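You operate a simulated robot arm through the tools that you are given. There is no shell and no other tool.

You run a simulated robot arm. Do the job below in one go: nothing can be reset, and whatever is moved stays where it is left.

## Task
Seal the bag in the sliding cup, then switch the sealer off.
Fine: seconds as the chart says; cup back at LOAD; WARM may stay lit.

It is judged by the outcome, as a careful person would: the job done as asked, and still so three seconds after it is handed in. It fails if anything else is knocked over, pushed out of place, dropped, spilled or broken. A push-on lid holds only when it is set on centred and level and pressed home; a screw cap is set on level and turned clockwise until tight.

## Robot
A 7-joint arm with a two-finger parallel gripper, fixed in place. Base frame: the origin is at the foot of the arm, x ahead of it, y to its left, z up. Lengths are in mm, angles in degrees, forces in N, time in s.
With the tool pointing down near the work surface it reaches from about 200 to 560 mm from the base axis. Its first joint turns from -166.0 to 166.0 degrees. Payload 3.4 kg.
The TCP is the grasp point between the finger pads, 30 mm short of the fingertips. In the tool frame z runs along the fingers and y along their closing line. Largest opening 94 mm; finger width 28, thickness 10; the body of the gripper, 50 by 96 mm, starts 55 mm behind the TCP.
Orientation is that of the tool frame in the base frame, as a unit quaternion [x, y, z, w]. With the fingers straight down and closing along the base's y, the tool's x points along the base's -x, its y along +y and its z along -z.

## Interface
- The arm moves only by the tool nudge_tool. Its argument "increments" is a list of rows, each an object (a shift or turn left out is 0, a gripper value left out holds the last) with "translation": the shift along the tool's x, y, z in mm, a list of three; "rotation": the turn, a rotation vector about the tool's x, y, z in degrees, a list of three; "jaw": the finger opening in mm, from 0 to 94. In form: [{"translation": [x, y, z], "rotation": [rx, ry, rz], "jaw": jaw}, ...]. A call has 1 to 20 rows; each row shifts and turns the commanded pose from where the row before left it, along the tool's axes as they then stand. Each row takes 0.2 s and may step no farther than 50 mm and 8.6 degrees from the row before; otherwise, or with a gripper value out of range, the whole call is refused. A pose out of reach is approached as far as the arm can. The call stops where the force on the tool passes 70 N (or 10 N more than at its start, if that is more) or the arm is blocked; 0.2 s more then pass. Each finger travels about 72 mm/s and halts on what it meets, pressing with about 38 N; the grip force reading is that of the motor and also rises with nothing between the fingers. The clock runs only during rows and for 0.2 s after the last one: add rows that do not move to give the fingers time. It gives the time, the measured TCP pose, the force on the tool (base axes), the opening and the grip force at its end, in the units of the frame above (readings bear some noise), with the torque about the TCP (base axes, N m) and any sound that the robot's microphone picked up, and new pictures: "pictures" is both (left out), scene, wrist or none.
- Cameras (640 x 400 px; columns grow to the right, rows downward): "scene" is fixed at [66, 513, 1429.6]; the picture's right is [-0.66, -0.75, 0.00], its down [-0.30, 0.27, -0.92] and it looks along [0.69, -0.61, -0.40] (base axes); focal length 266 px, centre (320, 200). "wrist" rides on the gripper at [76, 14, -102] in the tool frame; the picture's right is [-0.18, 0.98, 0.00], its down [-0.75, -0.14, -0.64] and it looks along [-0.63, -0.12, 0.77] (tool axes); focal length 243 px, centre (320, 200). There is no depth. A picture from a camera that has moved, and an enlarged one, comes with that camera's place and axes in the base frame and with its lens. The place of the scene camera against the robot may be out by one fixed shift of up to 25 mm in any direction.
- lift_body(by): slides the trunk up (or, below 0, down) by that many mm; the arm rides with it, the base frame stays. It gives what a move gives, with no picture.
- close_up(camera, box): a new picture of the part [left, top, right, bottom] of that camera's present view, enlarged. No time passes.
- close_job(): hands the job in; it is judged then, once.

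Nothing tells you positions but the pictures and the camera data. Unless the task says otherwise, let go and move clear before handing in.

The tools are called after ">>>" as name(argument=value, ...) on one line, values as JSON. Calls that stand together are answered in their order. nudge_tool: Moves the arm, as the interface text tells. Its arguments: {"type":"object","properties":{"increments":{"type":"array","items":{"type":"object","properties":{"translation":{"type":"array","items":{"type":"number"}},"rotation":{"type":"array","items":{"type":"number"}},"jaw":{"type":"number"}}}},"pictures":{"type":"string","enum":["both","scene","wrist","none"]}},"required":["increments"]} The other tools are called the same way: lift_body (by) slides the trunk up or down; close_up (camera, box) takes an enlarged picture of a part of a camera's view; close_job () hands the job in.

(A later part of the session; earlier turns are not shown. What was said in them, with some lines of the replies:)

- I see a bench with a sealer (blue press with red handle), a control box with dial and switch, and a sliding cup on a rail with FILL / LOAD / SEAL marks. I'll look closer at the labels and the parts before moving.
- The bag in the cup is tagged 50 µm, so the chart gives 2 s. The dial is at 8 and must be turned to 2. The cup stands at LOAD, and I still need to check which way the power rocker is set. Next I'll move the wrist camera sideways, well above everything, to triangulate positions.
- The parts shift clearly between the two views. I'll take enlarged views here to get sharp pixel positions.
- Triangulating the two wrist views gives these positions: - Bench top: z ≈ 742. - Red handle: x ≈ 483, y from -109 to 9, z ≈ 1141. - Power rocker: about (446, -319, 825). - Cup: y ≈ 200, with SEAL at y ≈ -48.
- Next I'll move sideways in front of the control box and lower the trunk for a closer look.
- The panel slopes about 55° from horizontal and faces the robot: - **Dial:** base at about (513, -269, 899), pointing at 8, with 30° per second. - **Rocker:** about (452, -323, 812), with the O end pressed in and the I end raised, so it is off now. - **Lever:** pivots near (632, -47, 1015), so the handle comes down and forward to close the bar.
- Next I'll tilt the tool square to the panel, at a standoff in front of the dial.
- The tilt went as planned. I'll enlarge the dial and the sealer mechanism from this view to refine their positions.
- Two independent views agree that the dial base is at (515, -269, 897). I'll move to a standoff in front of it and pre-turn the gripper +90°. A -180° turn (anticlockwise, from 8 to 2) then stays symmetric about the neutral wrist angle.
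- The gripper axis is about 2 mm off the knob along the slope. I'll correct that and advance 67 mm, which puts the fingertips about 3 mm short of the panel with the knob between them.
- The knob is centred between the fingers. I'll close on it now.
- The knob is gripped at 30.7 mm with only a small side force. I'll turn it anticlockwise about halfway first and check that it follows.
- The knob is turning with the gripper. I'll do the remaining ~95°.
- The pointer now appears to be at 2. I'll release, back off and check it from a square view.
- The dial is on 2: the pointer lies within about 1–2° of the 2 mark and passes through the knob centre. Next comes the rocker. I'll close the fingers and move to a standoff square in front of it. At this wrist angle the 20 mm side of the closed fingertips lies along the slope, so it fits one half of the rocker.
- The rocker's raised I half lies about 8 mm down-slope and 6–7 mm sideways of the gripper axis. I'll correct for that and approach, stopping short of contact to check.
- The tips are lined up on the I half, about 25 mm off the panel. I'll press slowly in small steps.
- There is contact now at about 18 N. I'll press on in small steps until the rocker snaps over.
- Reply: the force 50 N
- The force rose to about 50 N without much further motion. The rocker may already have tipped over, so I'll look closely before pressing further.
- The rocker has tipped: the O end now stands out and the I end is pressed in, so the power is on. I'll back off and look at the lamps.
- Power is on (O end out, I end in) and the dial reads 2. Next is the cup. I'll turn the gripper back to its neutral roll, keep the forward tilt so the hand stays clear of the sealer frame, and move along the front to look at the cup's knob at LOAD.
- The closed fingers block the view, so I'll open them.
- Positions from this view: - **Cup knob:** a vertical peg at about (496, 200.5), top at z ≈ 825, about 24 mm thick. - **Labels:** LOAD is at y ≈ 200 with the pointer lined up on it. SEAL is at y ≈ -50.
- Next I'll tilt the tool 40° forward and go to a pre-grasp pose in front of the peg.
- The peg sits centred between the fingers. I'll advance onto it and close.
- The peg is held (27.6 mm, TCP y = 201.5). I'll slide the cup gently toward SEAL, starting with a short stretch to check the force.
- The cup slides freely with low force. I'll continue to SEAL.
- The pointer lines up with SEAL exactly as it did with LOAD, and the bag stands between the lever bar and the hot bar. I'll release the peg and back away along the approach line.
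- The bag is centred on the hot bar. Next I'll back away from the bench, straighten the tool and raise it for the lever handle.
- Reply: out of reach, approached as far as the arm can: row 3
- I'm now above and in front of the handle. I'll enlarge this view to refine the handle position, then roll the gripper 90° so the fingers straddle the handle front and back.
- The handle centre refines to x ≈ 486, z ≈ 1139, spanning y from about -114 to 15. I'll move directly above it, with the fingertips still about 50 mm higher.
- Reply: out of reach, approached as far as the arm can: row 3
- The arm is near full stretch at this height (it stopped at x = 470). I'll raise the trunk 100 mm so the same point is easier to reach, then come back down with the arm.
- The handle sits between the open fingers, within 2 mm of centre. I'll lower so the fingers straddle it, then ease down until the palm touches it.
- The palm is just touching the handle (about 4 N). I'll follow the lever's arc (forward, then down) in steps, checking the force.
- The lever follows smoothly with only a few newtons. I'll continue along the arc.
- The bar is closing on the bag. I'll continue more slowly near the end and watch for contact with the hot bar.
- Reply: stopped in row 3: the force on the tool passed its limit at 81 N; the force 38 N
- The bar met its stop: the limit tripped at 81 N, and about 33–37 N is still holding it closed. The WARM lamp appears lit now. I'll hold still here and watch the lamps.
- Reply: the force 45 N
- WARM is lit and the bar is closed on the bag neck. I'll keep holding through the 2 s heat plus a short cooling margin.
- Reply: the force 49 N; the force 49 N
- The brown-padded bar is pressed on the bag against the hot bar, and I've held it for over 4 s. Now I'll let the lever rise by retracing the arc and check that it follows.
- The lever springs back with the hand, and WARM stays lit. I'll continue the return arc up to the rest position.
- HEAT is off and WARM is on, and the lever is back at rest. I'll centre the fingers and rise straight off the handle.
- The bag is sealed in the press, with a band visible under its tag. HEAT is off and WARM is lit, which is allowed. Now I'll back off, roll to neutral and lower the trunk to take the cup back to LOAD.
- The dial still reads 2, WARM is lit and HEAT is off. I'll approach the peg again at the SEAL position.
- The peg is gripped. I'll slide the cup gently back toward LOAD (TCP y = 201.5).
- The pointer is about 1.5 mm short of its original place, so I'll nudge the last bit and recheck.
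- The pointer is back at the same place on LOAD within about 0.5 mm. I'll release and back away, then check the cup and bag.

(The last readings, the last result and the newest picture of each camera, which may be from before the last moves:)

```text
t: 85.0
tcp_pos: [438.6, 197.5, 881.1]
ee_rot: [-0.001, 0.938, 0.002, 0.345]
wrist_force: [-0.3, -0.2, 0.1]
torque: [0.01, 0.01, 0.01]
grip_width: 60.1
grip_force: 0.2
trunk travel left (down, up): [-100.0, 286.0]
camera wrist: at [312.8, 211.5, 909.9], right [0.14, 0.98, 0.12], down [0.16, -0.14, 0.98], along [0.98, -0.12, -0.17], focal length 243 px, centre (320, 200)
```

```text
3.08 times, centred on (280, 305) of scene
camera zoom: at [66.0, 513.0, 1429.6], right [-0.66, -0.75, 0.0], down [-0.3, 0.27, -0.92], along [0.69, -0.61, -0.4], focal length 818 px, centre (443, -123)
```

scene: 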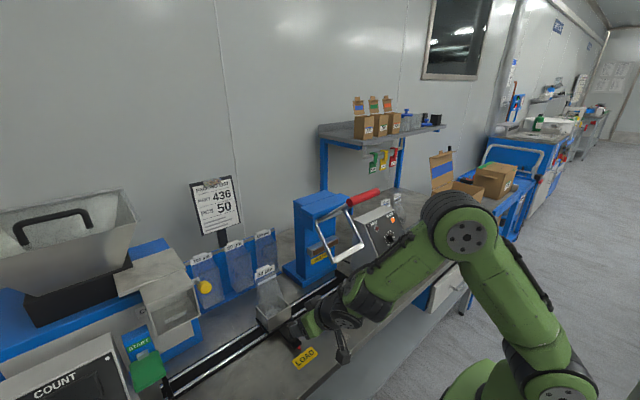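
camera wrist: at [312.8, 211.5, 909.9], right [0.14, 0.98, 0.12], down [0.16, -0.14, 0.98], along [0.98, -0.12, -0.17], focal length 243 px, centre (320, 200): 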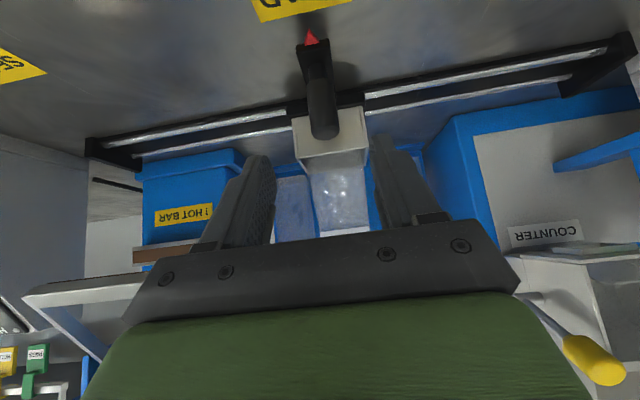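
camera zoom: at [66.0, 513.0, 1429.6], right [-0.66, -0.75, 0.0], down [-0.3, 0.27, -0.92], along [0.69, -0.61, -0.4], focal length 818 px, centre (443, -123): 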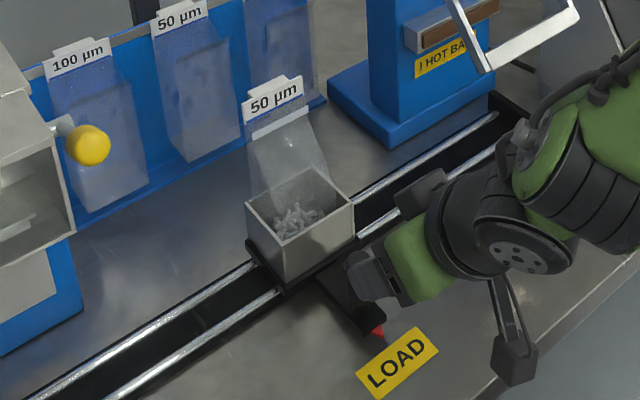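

The seal band is clearly visible under the tag, and the cup stands at LOAD. I'll back off to a top view to confirm the pointer alignment on LOAD before going to the switch.

>>> nudge_tool(increments=[{"translation": [-2.1, 0, -37.7], "jaw": 90}, {"translation": [-2.1, 0, -37.7], "jaw": 90}, {"translation": [-2.1, 0, -37.7], "jaw": 90}, {"rotation": [0, 8.1, 0]}, {"rotation": [0, 8.1, 0]}, {"rotation": [0, 8.1, 0]}, {"rotation": [0, 8.1, 0]}, {"rotation": [0, 8.1, 0]}, {"translation": [8, 0, -40]}, {"translation": [8, 0, -40]}, {"translation": [0, 0, 0]}], pictures="both")

>>> close_up(camera="wrist", box=[280, 80, 400, 200])

```text
t: 87.4
tcp_pos: [351.2, 200.7, 1054.3]
ee_rot: [-0.002, 1.0, 0.001, 0.0]
wrist_force: [0.0, 0.5, -0.3]
torque: [0.01, 0.0, -0.01]
grip_width: 90.0
grip_force: 0.1
trunk travel left (down, up): [-100.0, 286.0]
camera wrist: at [273.4, 214.2, 1156.1], right [0.18, 0.98, 0.0], down [0.75, -0.14, 0.64], along [0.63, -0.11, -0.77], focal length 243 px, centre (320, 200)
```

scene: 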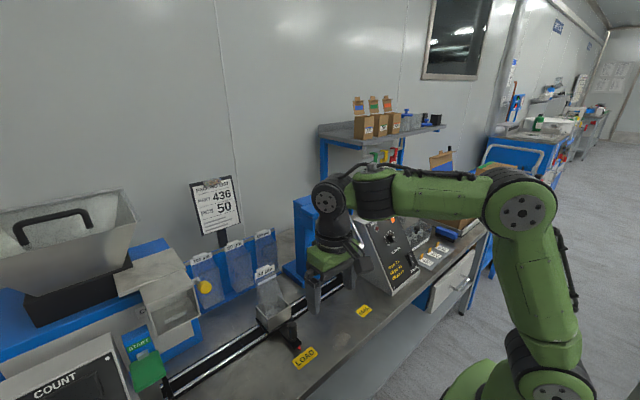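
wrist: 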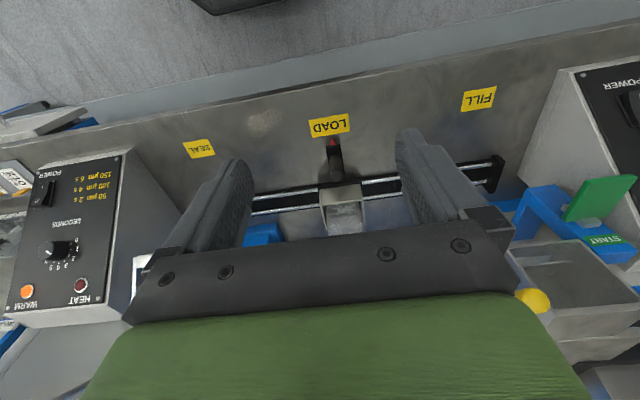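

```text
3.33 times, centred on (340, 140) of wrist
camera zoom: at [273.4, 214.2, 1156.1], right [0.18, 0.98, 0.0], down [0.75, -0.14, 0.64], along [0.63, -0.11, -0.77], focal length 809 px, centre (253, 400)
```

zoom: 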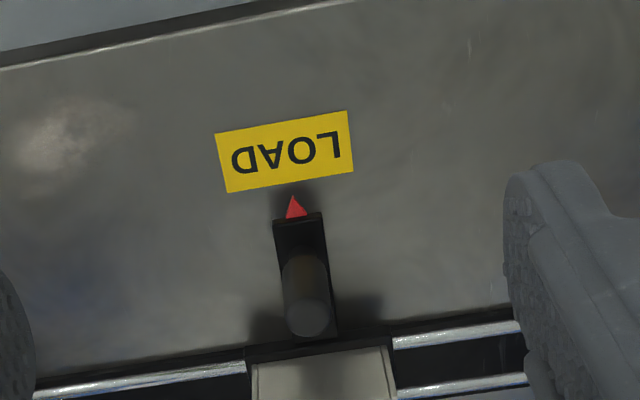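

The pointer sits within about 1 mm of the LOAD label centre. Now for the switch: I'll travel back along the front with the fingers closed and tilt square to the panel again.

>>> nudge_tool(increments=[{"translation": [1.7, -44.1, 5], "jaw": 0}, {"translation": [1.7, -44.1, 5]}, {"translation": [1.7, -44.1, 5]}, {"translation": [1.7, -44.1, 5]}, {"translation": [1.7, -44.1, 5]}, {"translation": [1.7, -44.1, 5]}, {"translation": [1.7, -44.1, 5]}, {"translation": [1.7, -44.1, 5]}, {"translation": [1.7, -44.1, 5]}, {"translation": [1.7, -44.1, 5]}, {"translation": [1.7, -44.1, 5]}, {"translation": [1.7, -44.1, 5]}, {"rotation": [0, -7.914, 0]}, {"rotation": [0, -7.914, 0]}, {"rotation": [0, -7.914, 0]}, {"rotation": [0, -7.914, 0]}, {"rotation": [0, -7.914, 0]}, {"rotation": [0, -7.914, 0]}, {"rotation": [0, -7.914, 0]}, {"translation": [0, 0, 0]}], pictures="scene")

>>> nudge_tool(increments=[{"rotation": [0, 0, -8.2]}, {"rotation": [0, 0, -8.2]}, {"rotation": [0, 0, -8.2]}, {"rotation": [0, 0, -8.2]}, {"rotation": [0, 0, -8.2]}, {"rotation": [0, 0, -8.2]}, {"rotation": [0, 0, -8.2]}, {"rotation": [0, 0, -8.2]}, {"rotation": [0, 0, -8.2]}, {"rotation": [0, 0, -8.2]}, {"rotation": [0, 0, -8.0]}, {"translation": [0, 0, 0]}], pictures="both")

```text
t: 91.6
tcp_pos: [332.7, -328.8, 992.2]
ee_rot: [-0.001, 0.885, 0.002, 0.466]
wrist_force: [-0.2, -0.7, 0.2]
torque: [-0.02, 0.0, 0.0]
grip_width: 0.0
grip_force: 33.0
trunk travel left (down, up): [-100.0, 286.0]
```

scene: 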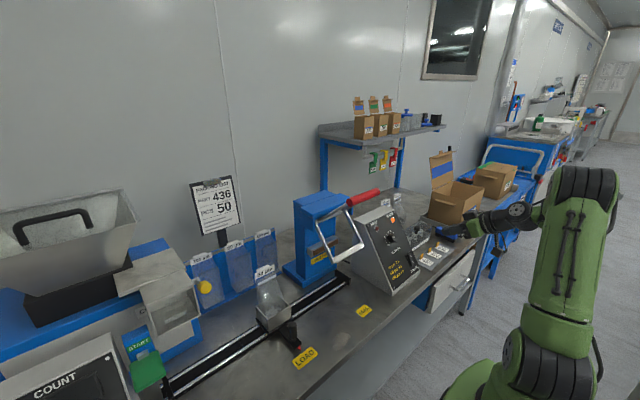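

```text
t: 94.2
tcp_pos: [332.9, -328.3, 992.7]
ee_rot: [0.627, -0.625, 0.328, -0.33]
wrist_force: [-0.4, 0.0, -0.4]
torque: [0.03, 0.0, -0.01]
grip_width: 0.1
grip_force: 33.3
trunk travel left (down, up): [-100.0, 286.0]
camera wrist: at [240.1, -405.5, 1037.9], right [-0.56, 0.18, -0.81], down [-0.45, 0.75, 0.48], along [0.7, 0.63, -0.34], focal length 243 px, centre (320, 200)
```

scene: 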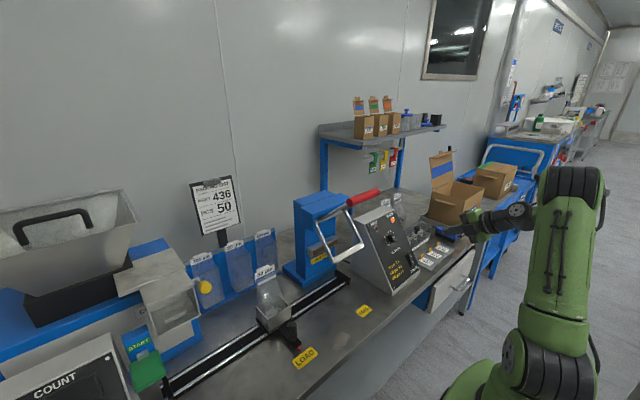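
wrist: 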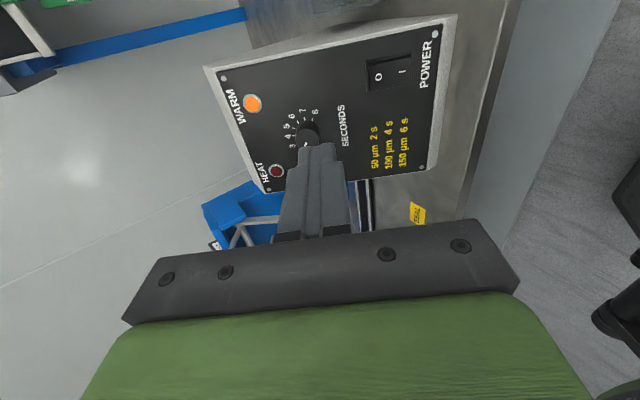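

WARM is lit and power is still on. I'll move to a standoff in front of the O half of the rocker, about 20 mm up-slope of where I pressed I.

>>> nudge_tool(increments=[{"translation": [0.4, 34.5, 0]}, {"translation": [0.3, 34.5, 0]}, {"translation": [0, 0, 35]}, {"translation": [0, 0, 35]}, {"translation": [0, 0, 35]}, {"translation": [0, 0, 20]}, {"translation": [0, 0, 0]}], pictures="both")

>>> close_up(camera="wrist", box=[240, 80, 400, 220])

>>> close_up(camera="scene", box=[360, 210, 450, 290])

```text
t: 95.8
tcp_pos: [396.4, -329.7, 863.3]
ee_rot: [0.626, -0.626, 0.327, -0.331]
wrist_force: [-0.7, 0.0, 0.0]
torque: [-0.03, 0.03, 0.02]
grip_width: 0.0
grip_force: 33.0
trunk travel left (down, up): [-100.0, 286.0]
camera wrist: at [303.3, -405.7, 909.7], right [-0.56, 0.18, -0.81], down [-0.45, 0.75, 0.48], along [0.7, 0.63, -0.34], focal length 243 px, centre (320, 200)
```

scene: 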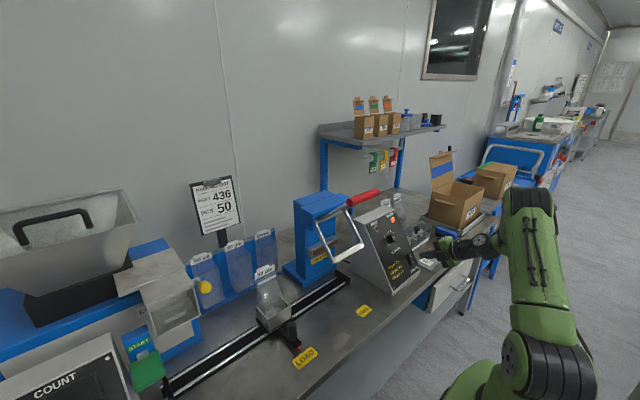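
wrist: 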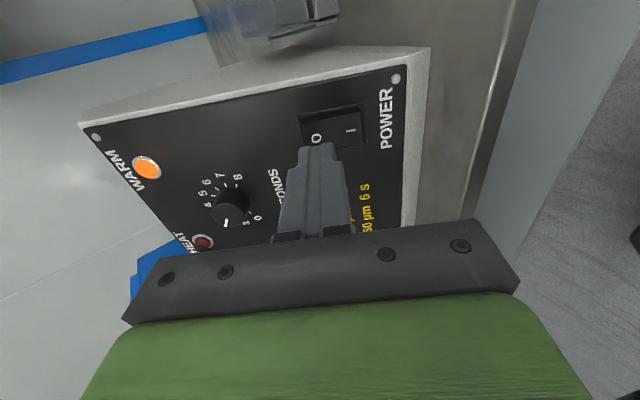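

```text
2.86 times, centred on (320, 150) of wrist
camera zoom: at [303.3, -405.7, 909.7], right [-0.56, 0.18, -0.81], down [-0.45, 0.75, 0.48], along [0.7, 0.63, -0.34], focal length 693 px, centre (320, 343)
```

zoom: 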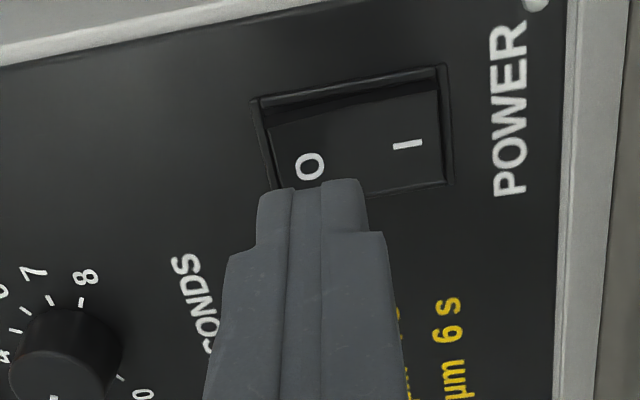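

```text
5.00 times, centred on (405, 250) of scene
camera zoom: at [66.0, 513.0, 1429.6], right [-0.66, -0.75, 0.0], down [-0.3, 0.27, -0.92], along [0.69, -0.61, -0.4], focal length 1330 px, centre (-105, -50)
```

zoom: 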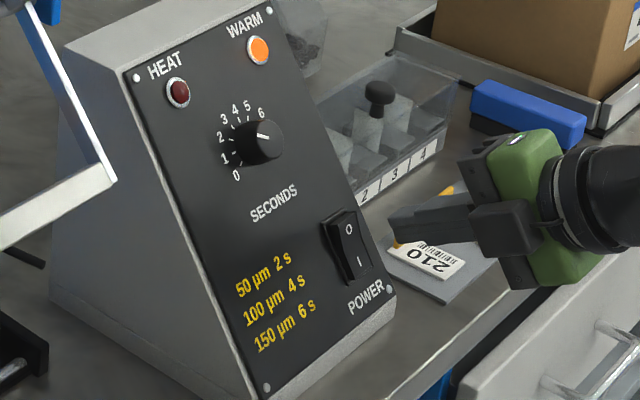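

The tips are lined up with the raised O half. I'll advance and press slowly.

>>> nudge_tool(increments=[{"translation": [0, 0, 20]}, {"translation": [0, 0, 10]}, {"translation": [0, 0, 4]}, {"translation": [0, 0, 2]}, {"translation": [0, 0, 0]}], pictures="wrist")

>>> close_up(camera="scene", box=[380, 235, 430, 280])

```text
t: 97.0
tcp_pos: [425.0, -329.6, 844.1]
ee_rot: [0.627, -0.625, 0.328, -0.33]
wrist_force: [0.2, -0.6, 0.0]
torque: [-0.04, 0.02, 0.0]
grip_width: 0.1
grip_force: 32.5
trunk travel left (down, up): [-100.0, 286.0]
camera wrist: at [332.7, -405.3, 889.9], right [-0.56, 0.18, -0.81], down [-0.45, 0.75, 0.48], along [0.7, 0.63, -0.34], focal length 243 px, centre (320, 200)
```

wrist: 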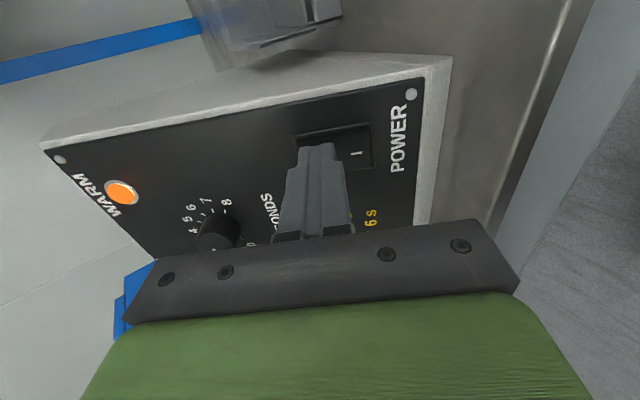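

```text
8.89 times, centred on (405, 258) of scene
camera zoom: at [66.0, 513.0, 1429.6], right [-0.66, -0.75, 0.0], down [-0.3, 0.27, -0.92], along [0.69, -0.61, -0.4], focal length 2364 px, centre (-436, -311)
```

zoom: 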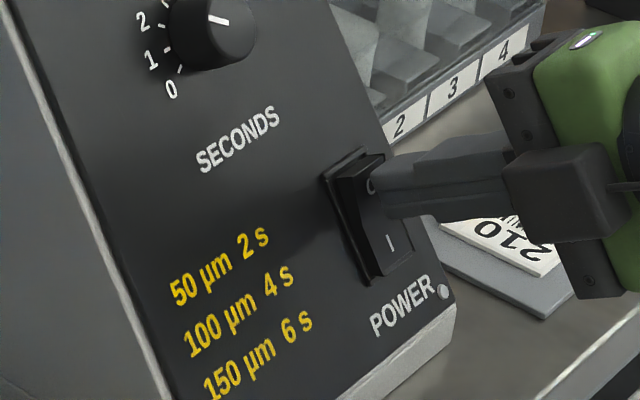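

>>> nudge_tool(increments=[{"translation": [0, 0, 2]}, {"translation": [0, 0, 1.5]}, {"translation": [0, 0, 1.5]}, {"translation": [0, 0, 0]}], pictures="wrist")

>>> close_up(camera="wrist", box=[260, 100, 420, 220])

>>> close_up(camera="scene", box=[380, 235, 430, 280])

```text
t: 98.0
tcp_pos: [428.0, -330.0, 843.1]
ee_rot: [0.626, -0.625, 0.328, -0.33]
wrist_force: [-5.2, -0.7, 8.0]
torque: [-0.09, -0.04, -0.06]
grip_width: 0.0
grip_force: 32.8
trunk travel left (down, up): [-100.0, 286.0]
camera wrist: at [336.2, -406.0, 888.1], right [-0.56, 0.18, -0.81], down [-0.45, 0.75, 0.48], along [0.7, 0.63, -0.34], focal length 243 px, centre (320, 200)
```

wrist: 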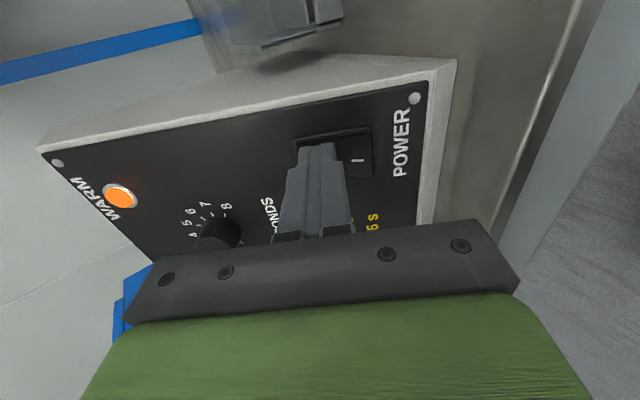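

```text
3.33 times, centred on (340, 160) of wrist
camera zoom: at [336.2, -406.0, 888.1], right [-0.56, 0.18, -0.81], down [-0.45, 0.75, 0.48], along [0.7, 0.63, -0.34], focal length 809 px, centre (253, 333)
```

zoom: 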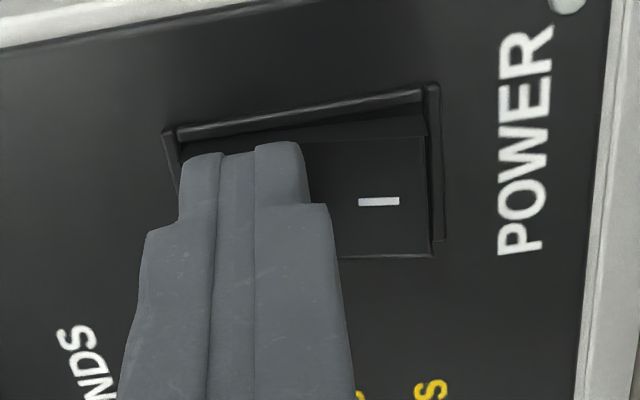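

```text
8.89 times, centred on (405, 258) of scene
camera zoom: at [66.0, 513.0, 1429.6], right [-0.66, -0.75, 0.0], down [-0.3, 0.27, -0.92], along [0.69, -0.61, -0.4], focal length 2364 px, centre (-436, -311)
```

zoom: 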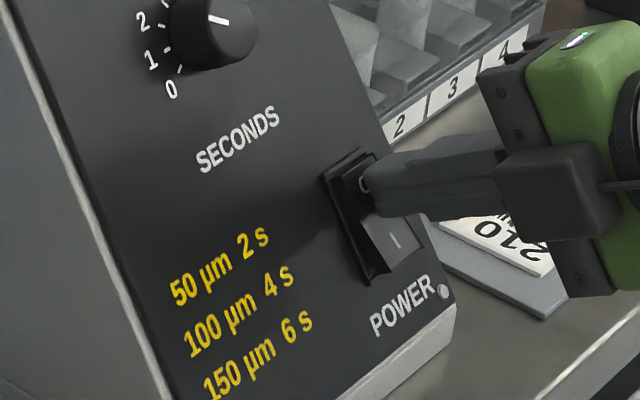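

The I end now stands out, so the rocker has gone over. I'll press a little further to make sure it is seated in O.

>>> nudge_tool(increments=[{"translation": [0, 0, 1.5]}, {"translation": [0, 0, 1.5]}, {"translation": [0, 0, 0]}], pictures="none")

>>> close_up(camera="scene", box=[380, 235, 430, 280])

```text
t: 98.8
tcp_pos: [428.7, -329.6, 843.9]
ee_rot: [0.627, -0.625, 0.329, -0.33]
wrist_force: [-25.3, 3.4, 17.6]
torque: [0.13, 0.26, 0.12]
grip_width: 0.0
grip_force: 33.0
trunk travel left (down, up): [-100.0, 286.0]
```

```text
8.89 times, centred on (405, 258) of scene
camera zoom: at [66.0, 513.0, 1429.6], right [-0.66, -0.75, 0.0], down [-0.3, 0.27, -0.92], along [0.69, -0.61, -0.4], focal length 2364 px, centre (-436, -311)
```

zoom: 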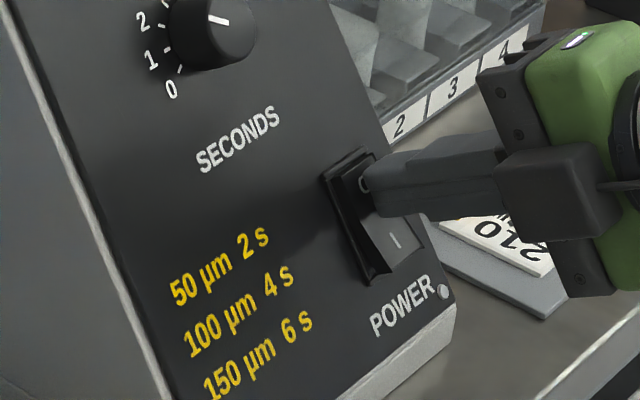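

Force is at 31 N with no further motion, so the rocker is on its stop. I'll retract straight off the panel and check the final state.

>>> nudge_tool(increments=[{"translation": [0, 0, -10]}, {"translation": [0, 0, -30]}, {"translation": [0, 0, -40]}, {"translation": [0, 0, -45]}, {"translation": [0, 0, -30]}, {"translation": [0, 0, 0]}], pictures="both")

>>> close_up(camera="scene", box=[360, 195, 440, 295])

>>> close_up(camera="scene", box=[395, 245, 425, 275])

>>> close_up(camera="wrist", box=[140, 20, 460, 220])

>>> close_up(camera="scene", box=[220, 180, 420, 380])

```text
t: 100.2
tcp_pos: [304.4, -330.7, 927.2]
ee_rot: [0.626, -0.625, 0.328, -0.33]
wrist_force: [-0.6, 0.3, -0.9]
torque: [-0.03, 0.02, -0.01]
grip_width: 0.1
grip_force: 33.5
trunk travel left (down, up): [-100.0, 286.0]
camera wrist: at [210.6, -406.7, 972.7], right [-0.56, 0.18, -0.81], down [-0.45, 0.75, 0.48], along [0.7, 0.63, -0.34], focal length 243 px, centre (320, 200)
```

scene: 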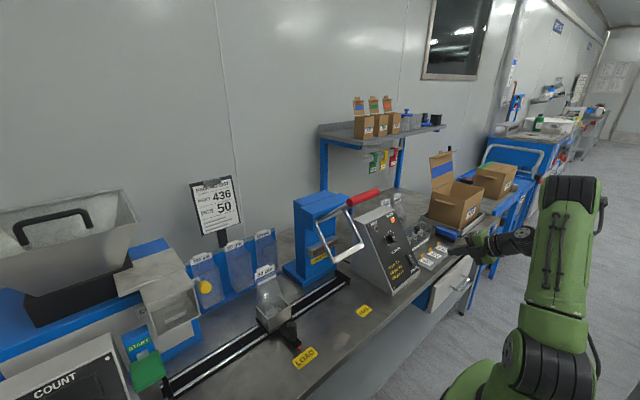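
wrist: 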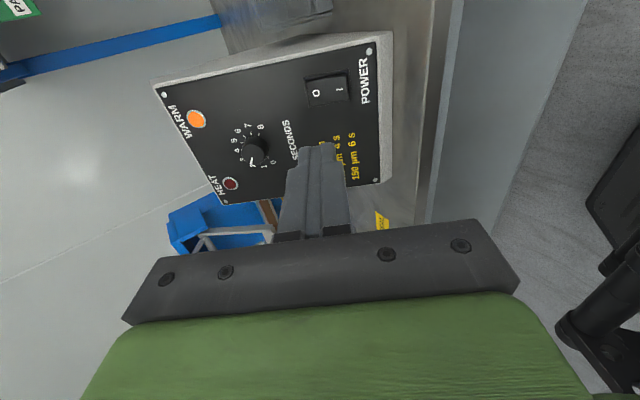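

```text
4.00 times, centred on (400, 245) of scene
camera zoom: at [66.0, 513.0, 1429.6], right [-0.66, -0.75, 0.0], down [-0.3, 0.27, -0.92], along [0.69, -0.61, -0.4], focal length 1064 px, centre (0, 20)
```

zoom: 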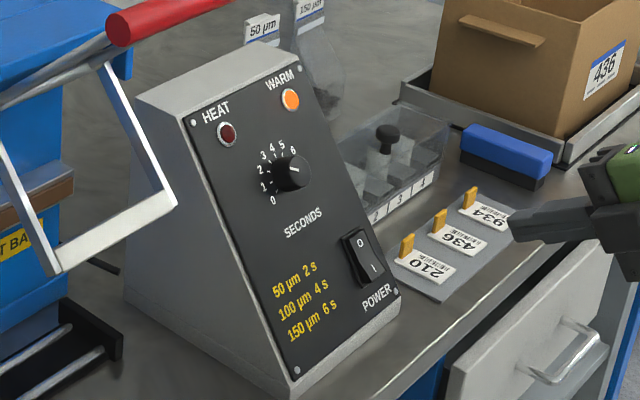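

```text
13.33 times, centred on (410, 260) of scene
camera zoom: at [66.0, 513.0, 1429.6], right [-0.66, -0.75, 0.0], down [-0.3, 0.27, -0.92], along [0.69, -0.61, -0.4], focal length 3546 px, centre (-880, -600)
```

zoom: 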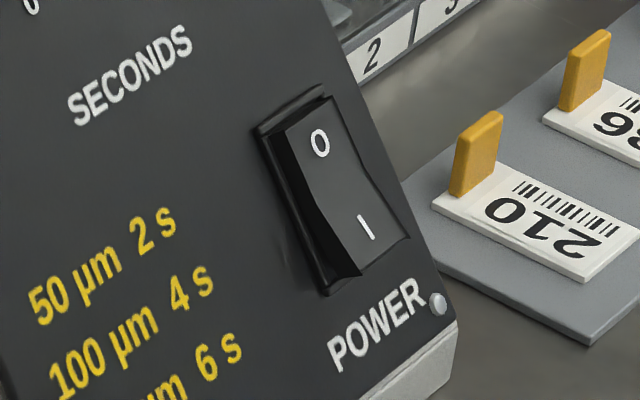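

```text
2.00 times, centred on (300, 120) of wrist
camera zoom: at [210.6, -406.7, 972.7], right [-0.56, 0.18, -0.81], down [-0.45, 0.75, 0.48], along [0.7, 0.63, -0.34], focal length 485 px, centre (360, 360)
```

zoom: 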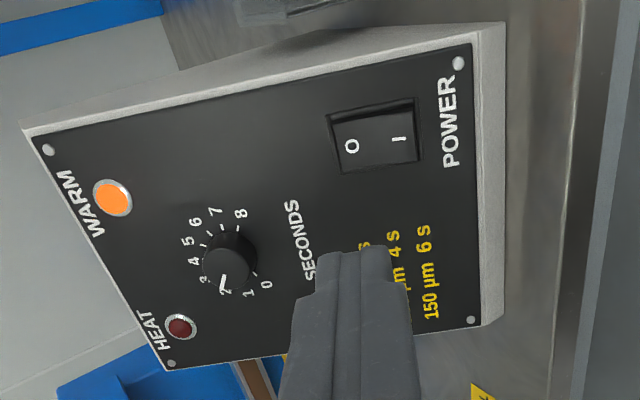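

```text
2.00 times, centred on (320, 280) of scene
camera zoom: at [66.0, 513.0, 1429.6], right [-0.66, -0.75, 0.0], down [-0.3, 0.27, -0.92], along [0.69, -0.61, -0.4], focal length 532 px, centre (320, 40)
```

zoom: 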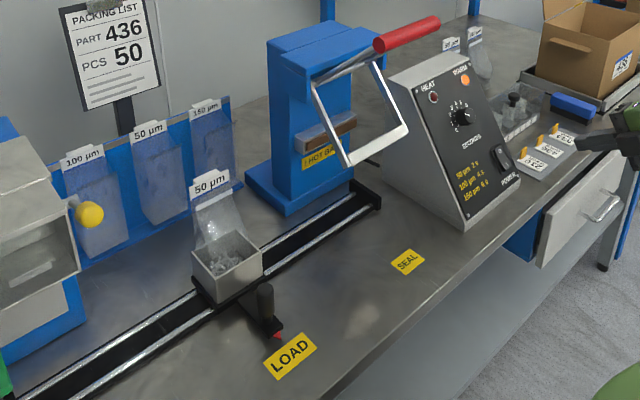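

The rocker is back in its original off position, the dial is on 2, HEAT is off, and the cup is at LOAD. One last close look at the bag and the cup pointer.

>>> close_up(camera="scene", box=[245, 255, 315, 325])

>>> close_up(camera="scene", box=[260, 310, 330, 370])

```text
5.71 times, centred on (280, 290) of scene
camera zoom: at [66.0, 513.0, 1429.6], right [-0.66, -0.75, 0.0], down [-0.3, 0.27, -0.92], along [0.69, -0.61, -0.4], focal length 1520 px, centre (549, -314)
```

zoom: 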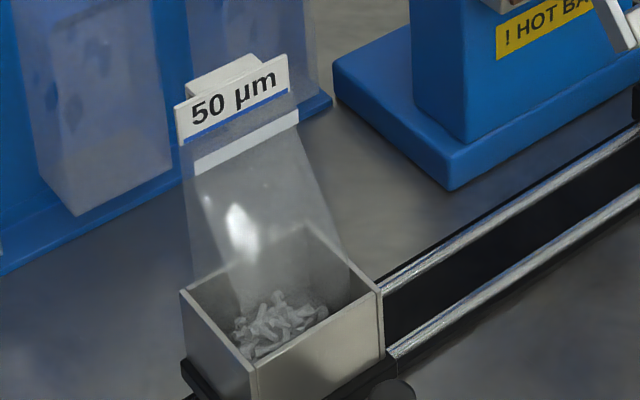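

```text
6.67 times, centred on (295, 340) of scene
camera zoom: at [66.0, 513.0, 1429.6], right [-0.66, -0.75, 0.0], down [-0.3, 0.27, -0.92], along [0.69, -0.61, -0.4], focal length 1773 px, centre (487, -733)
```

zoom: 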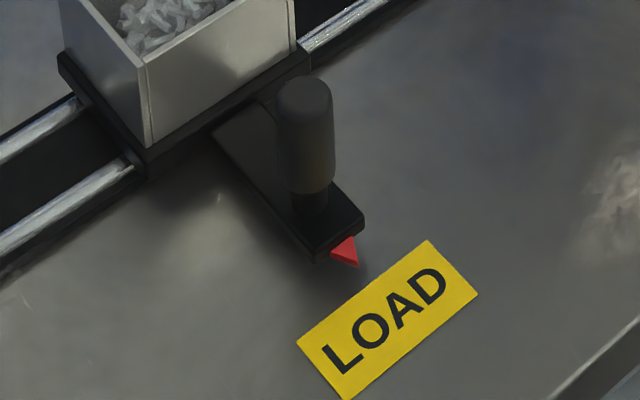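

The bag has a clean white seal band across its full width. The cup is at LOAD with its pointer on the label, the lever is up and the power is off. The gripper is clear of everything, so I'm handing the job in.

>>> close_job()

```text
The job is handed in.
```

The bag is sealed and the sealer is switched off; I've handed the job in. The hand-in gave no verdict, so what follows is what the last pictures showed.

- **Time:** the bag is tagged 50 µm, so I turned the dial from 8 to 2 s, as the chart says.
- **Seal:** I held the bar closed for about 4 s. My gripper hid the HEAT lamp during that time, so I could not watch the heating go on and off. Afterwards HEAT was off, WARM was lit, and a white seal band ran across the full width of the bag.
- **Cup:** it is back at LOAD, with the pointer within about 1 mm of the label centre.
- **Power:** the rocker is back in the off position, with the O end pressed in. WARM is still lit, which you said is fine.

The lever is up, the gripper is clear, and I saw nothing knocked over or moved out of place. While closing the bar, the arm stopped once on its force limit (81 N) when the bar met its stop; I saw no damage.
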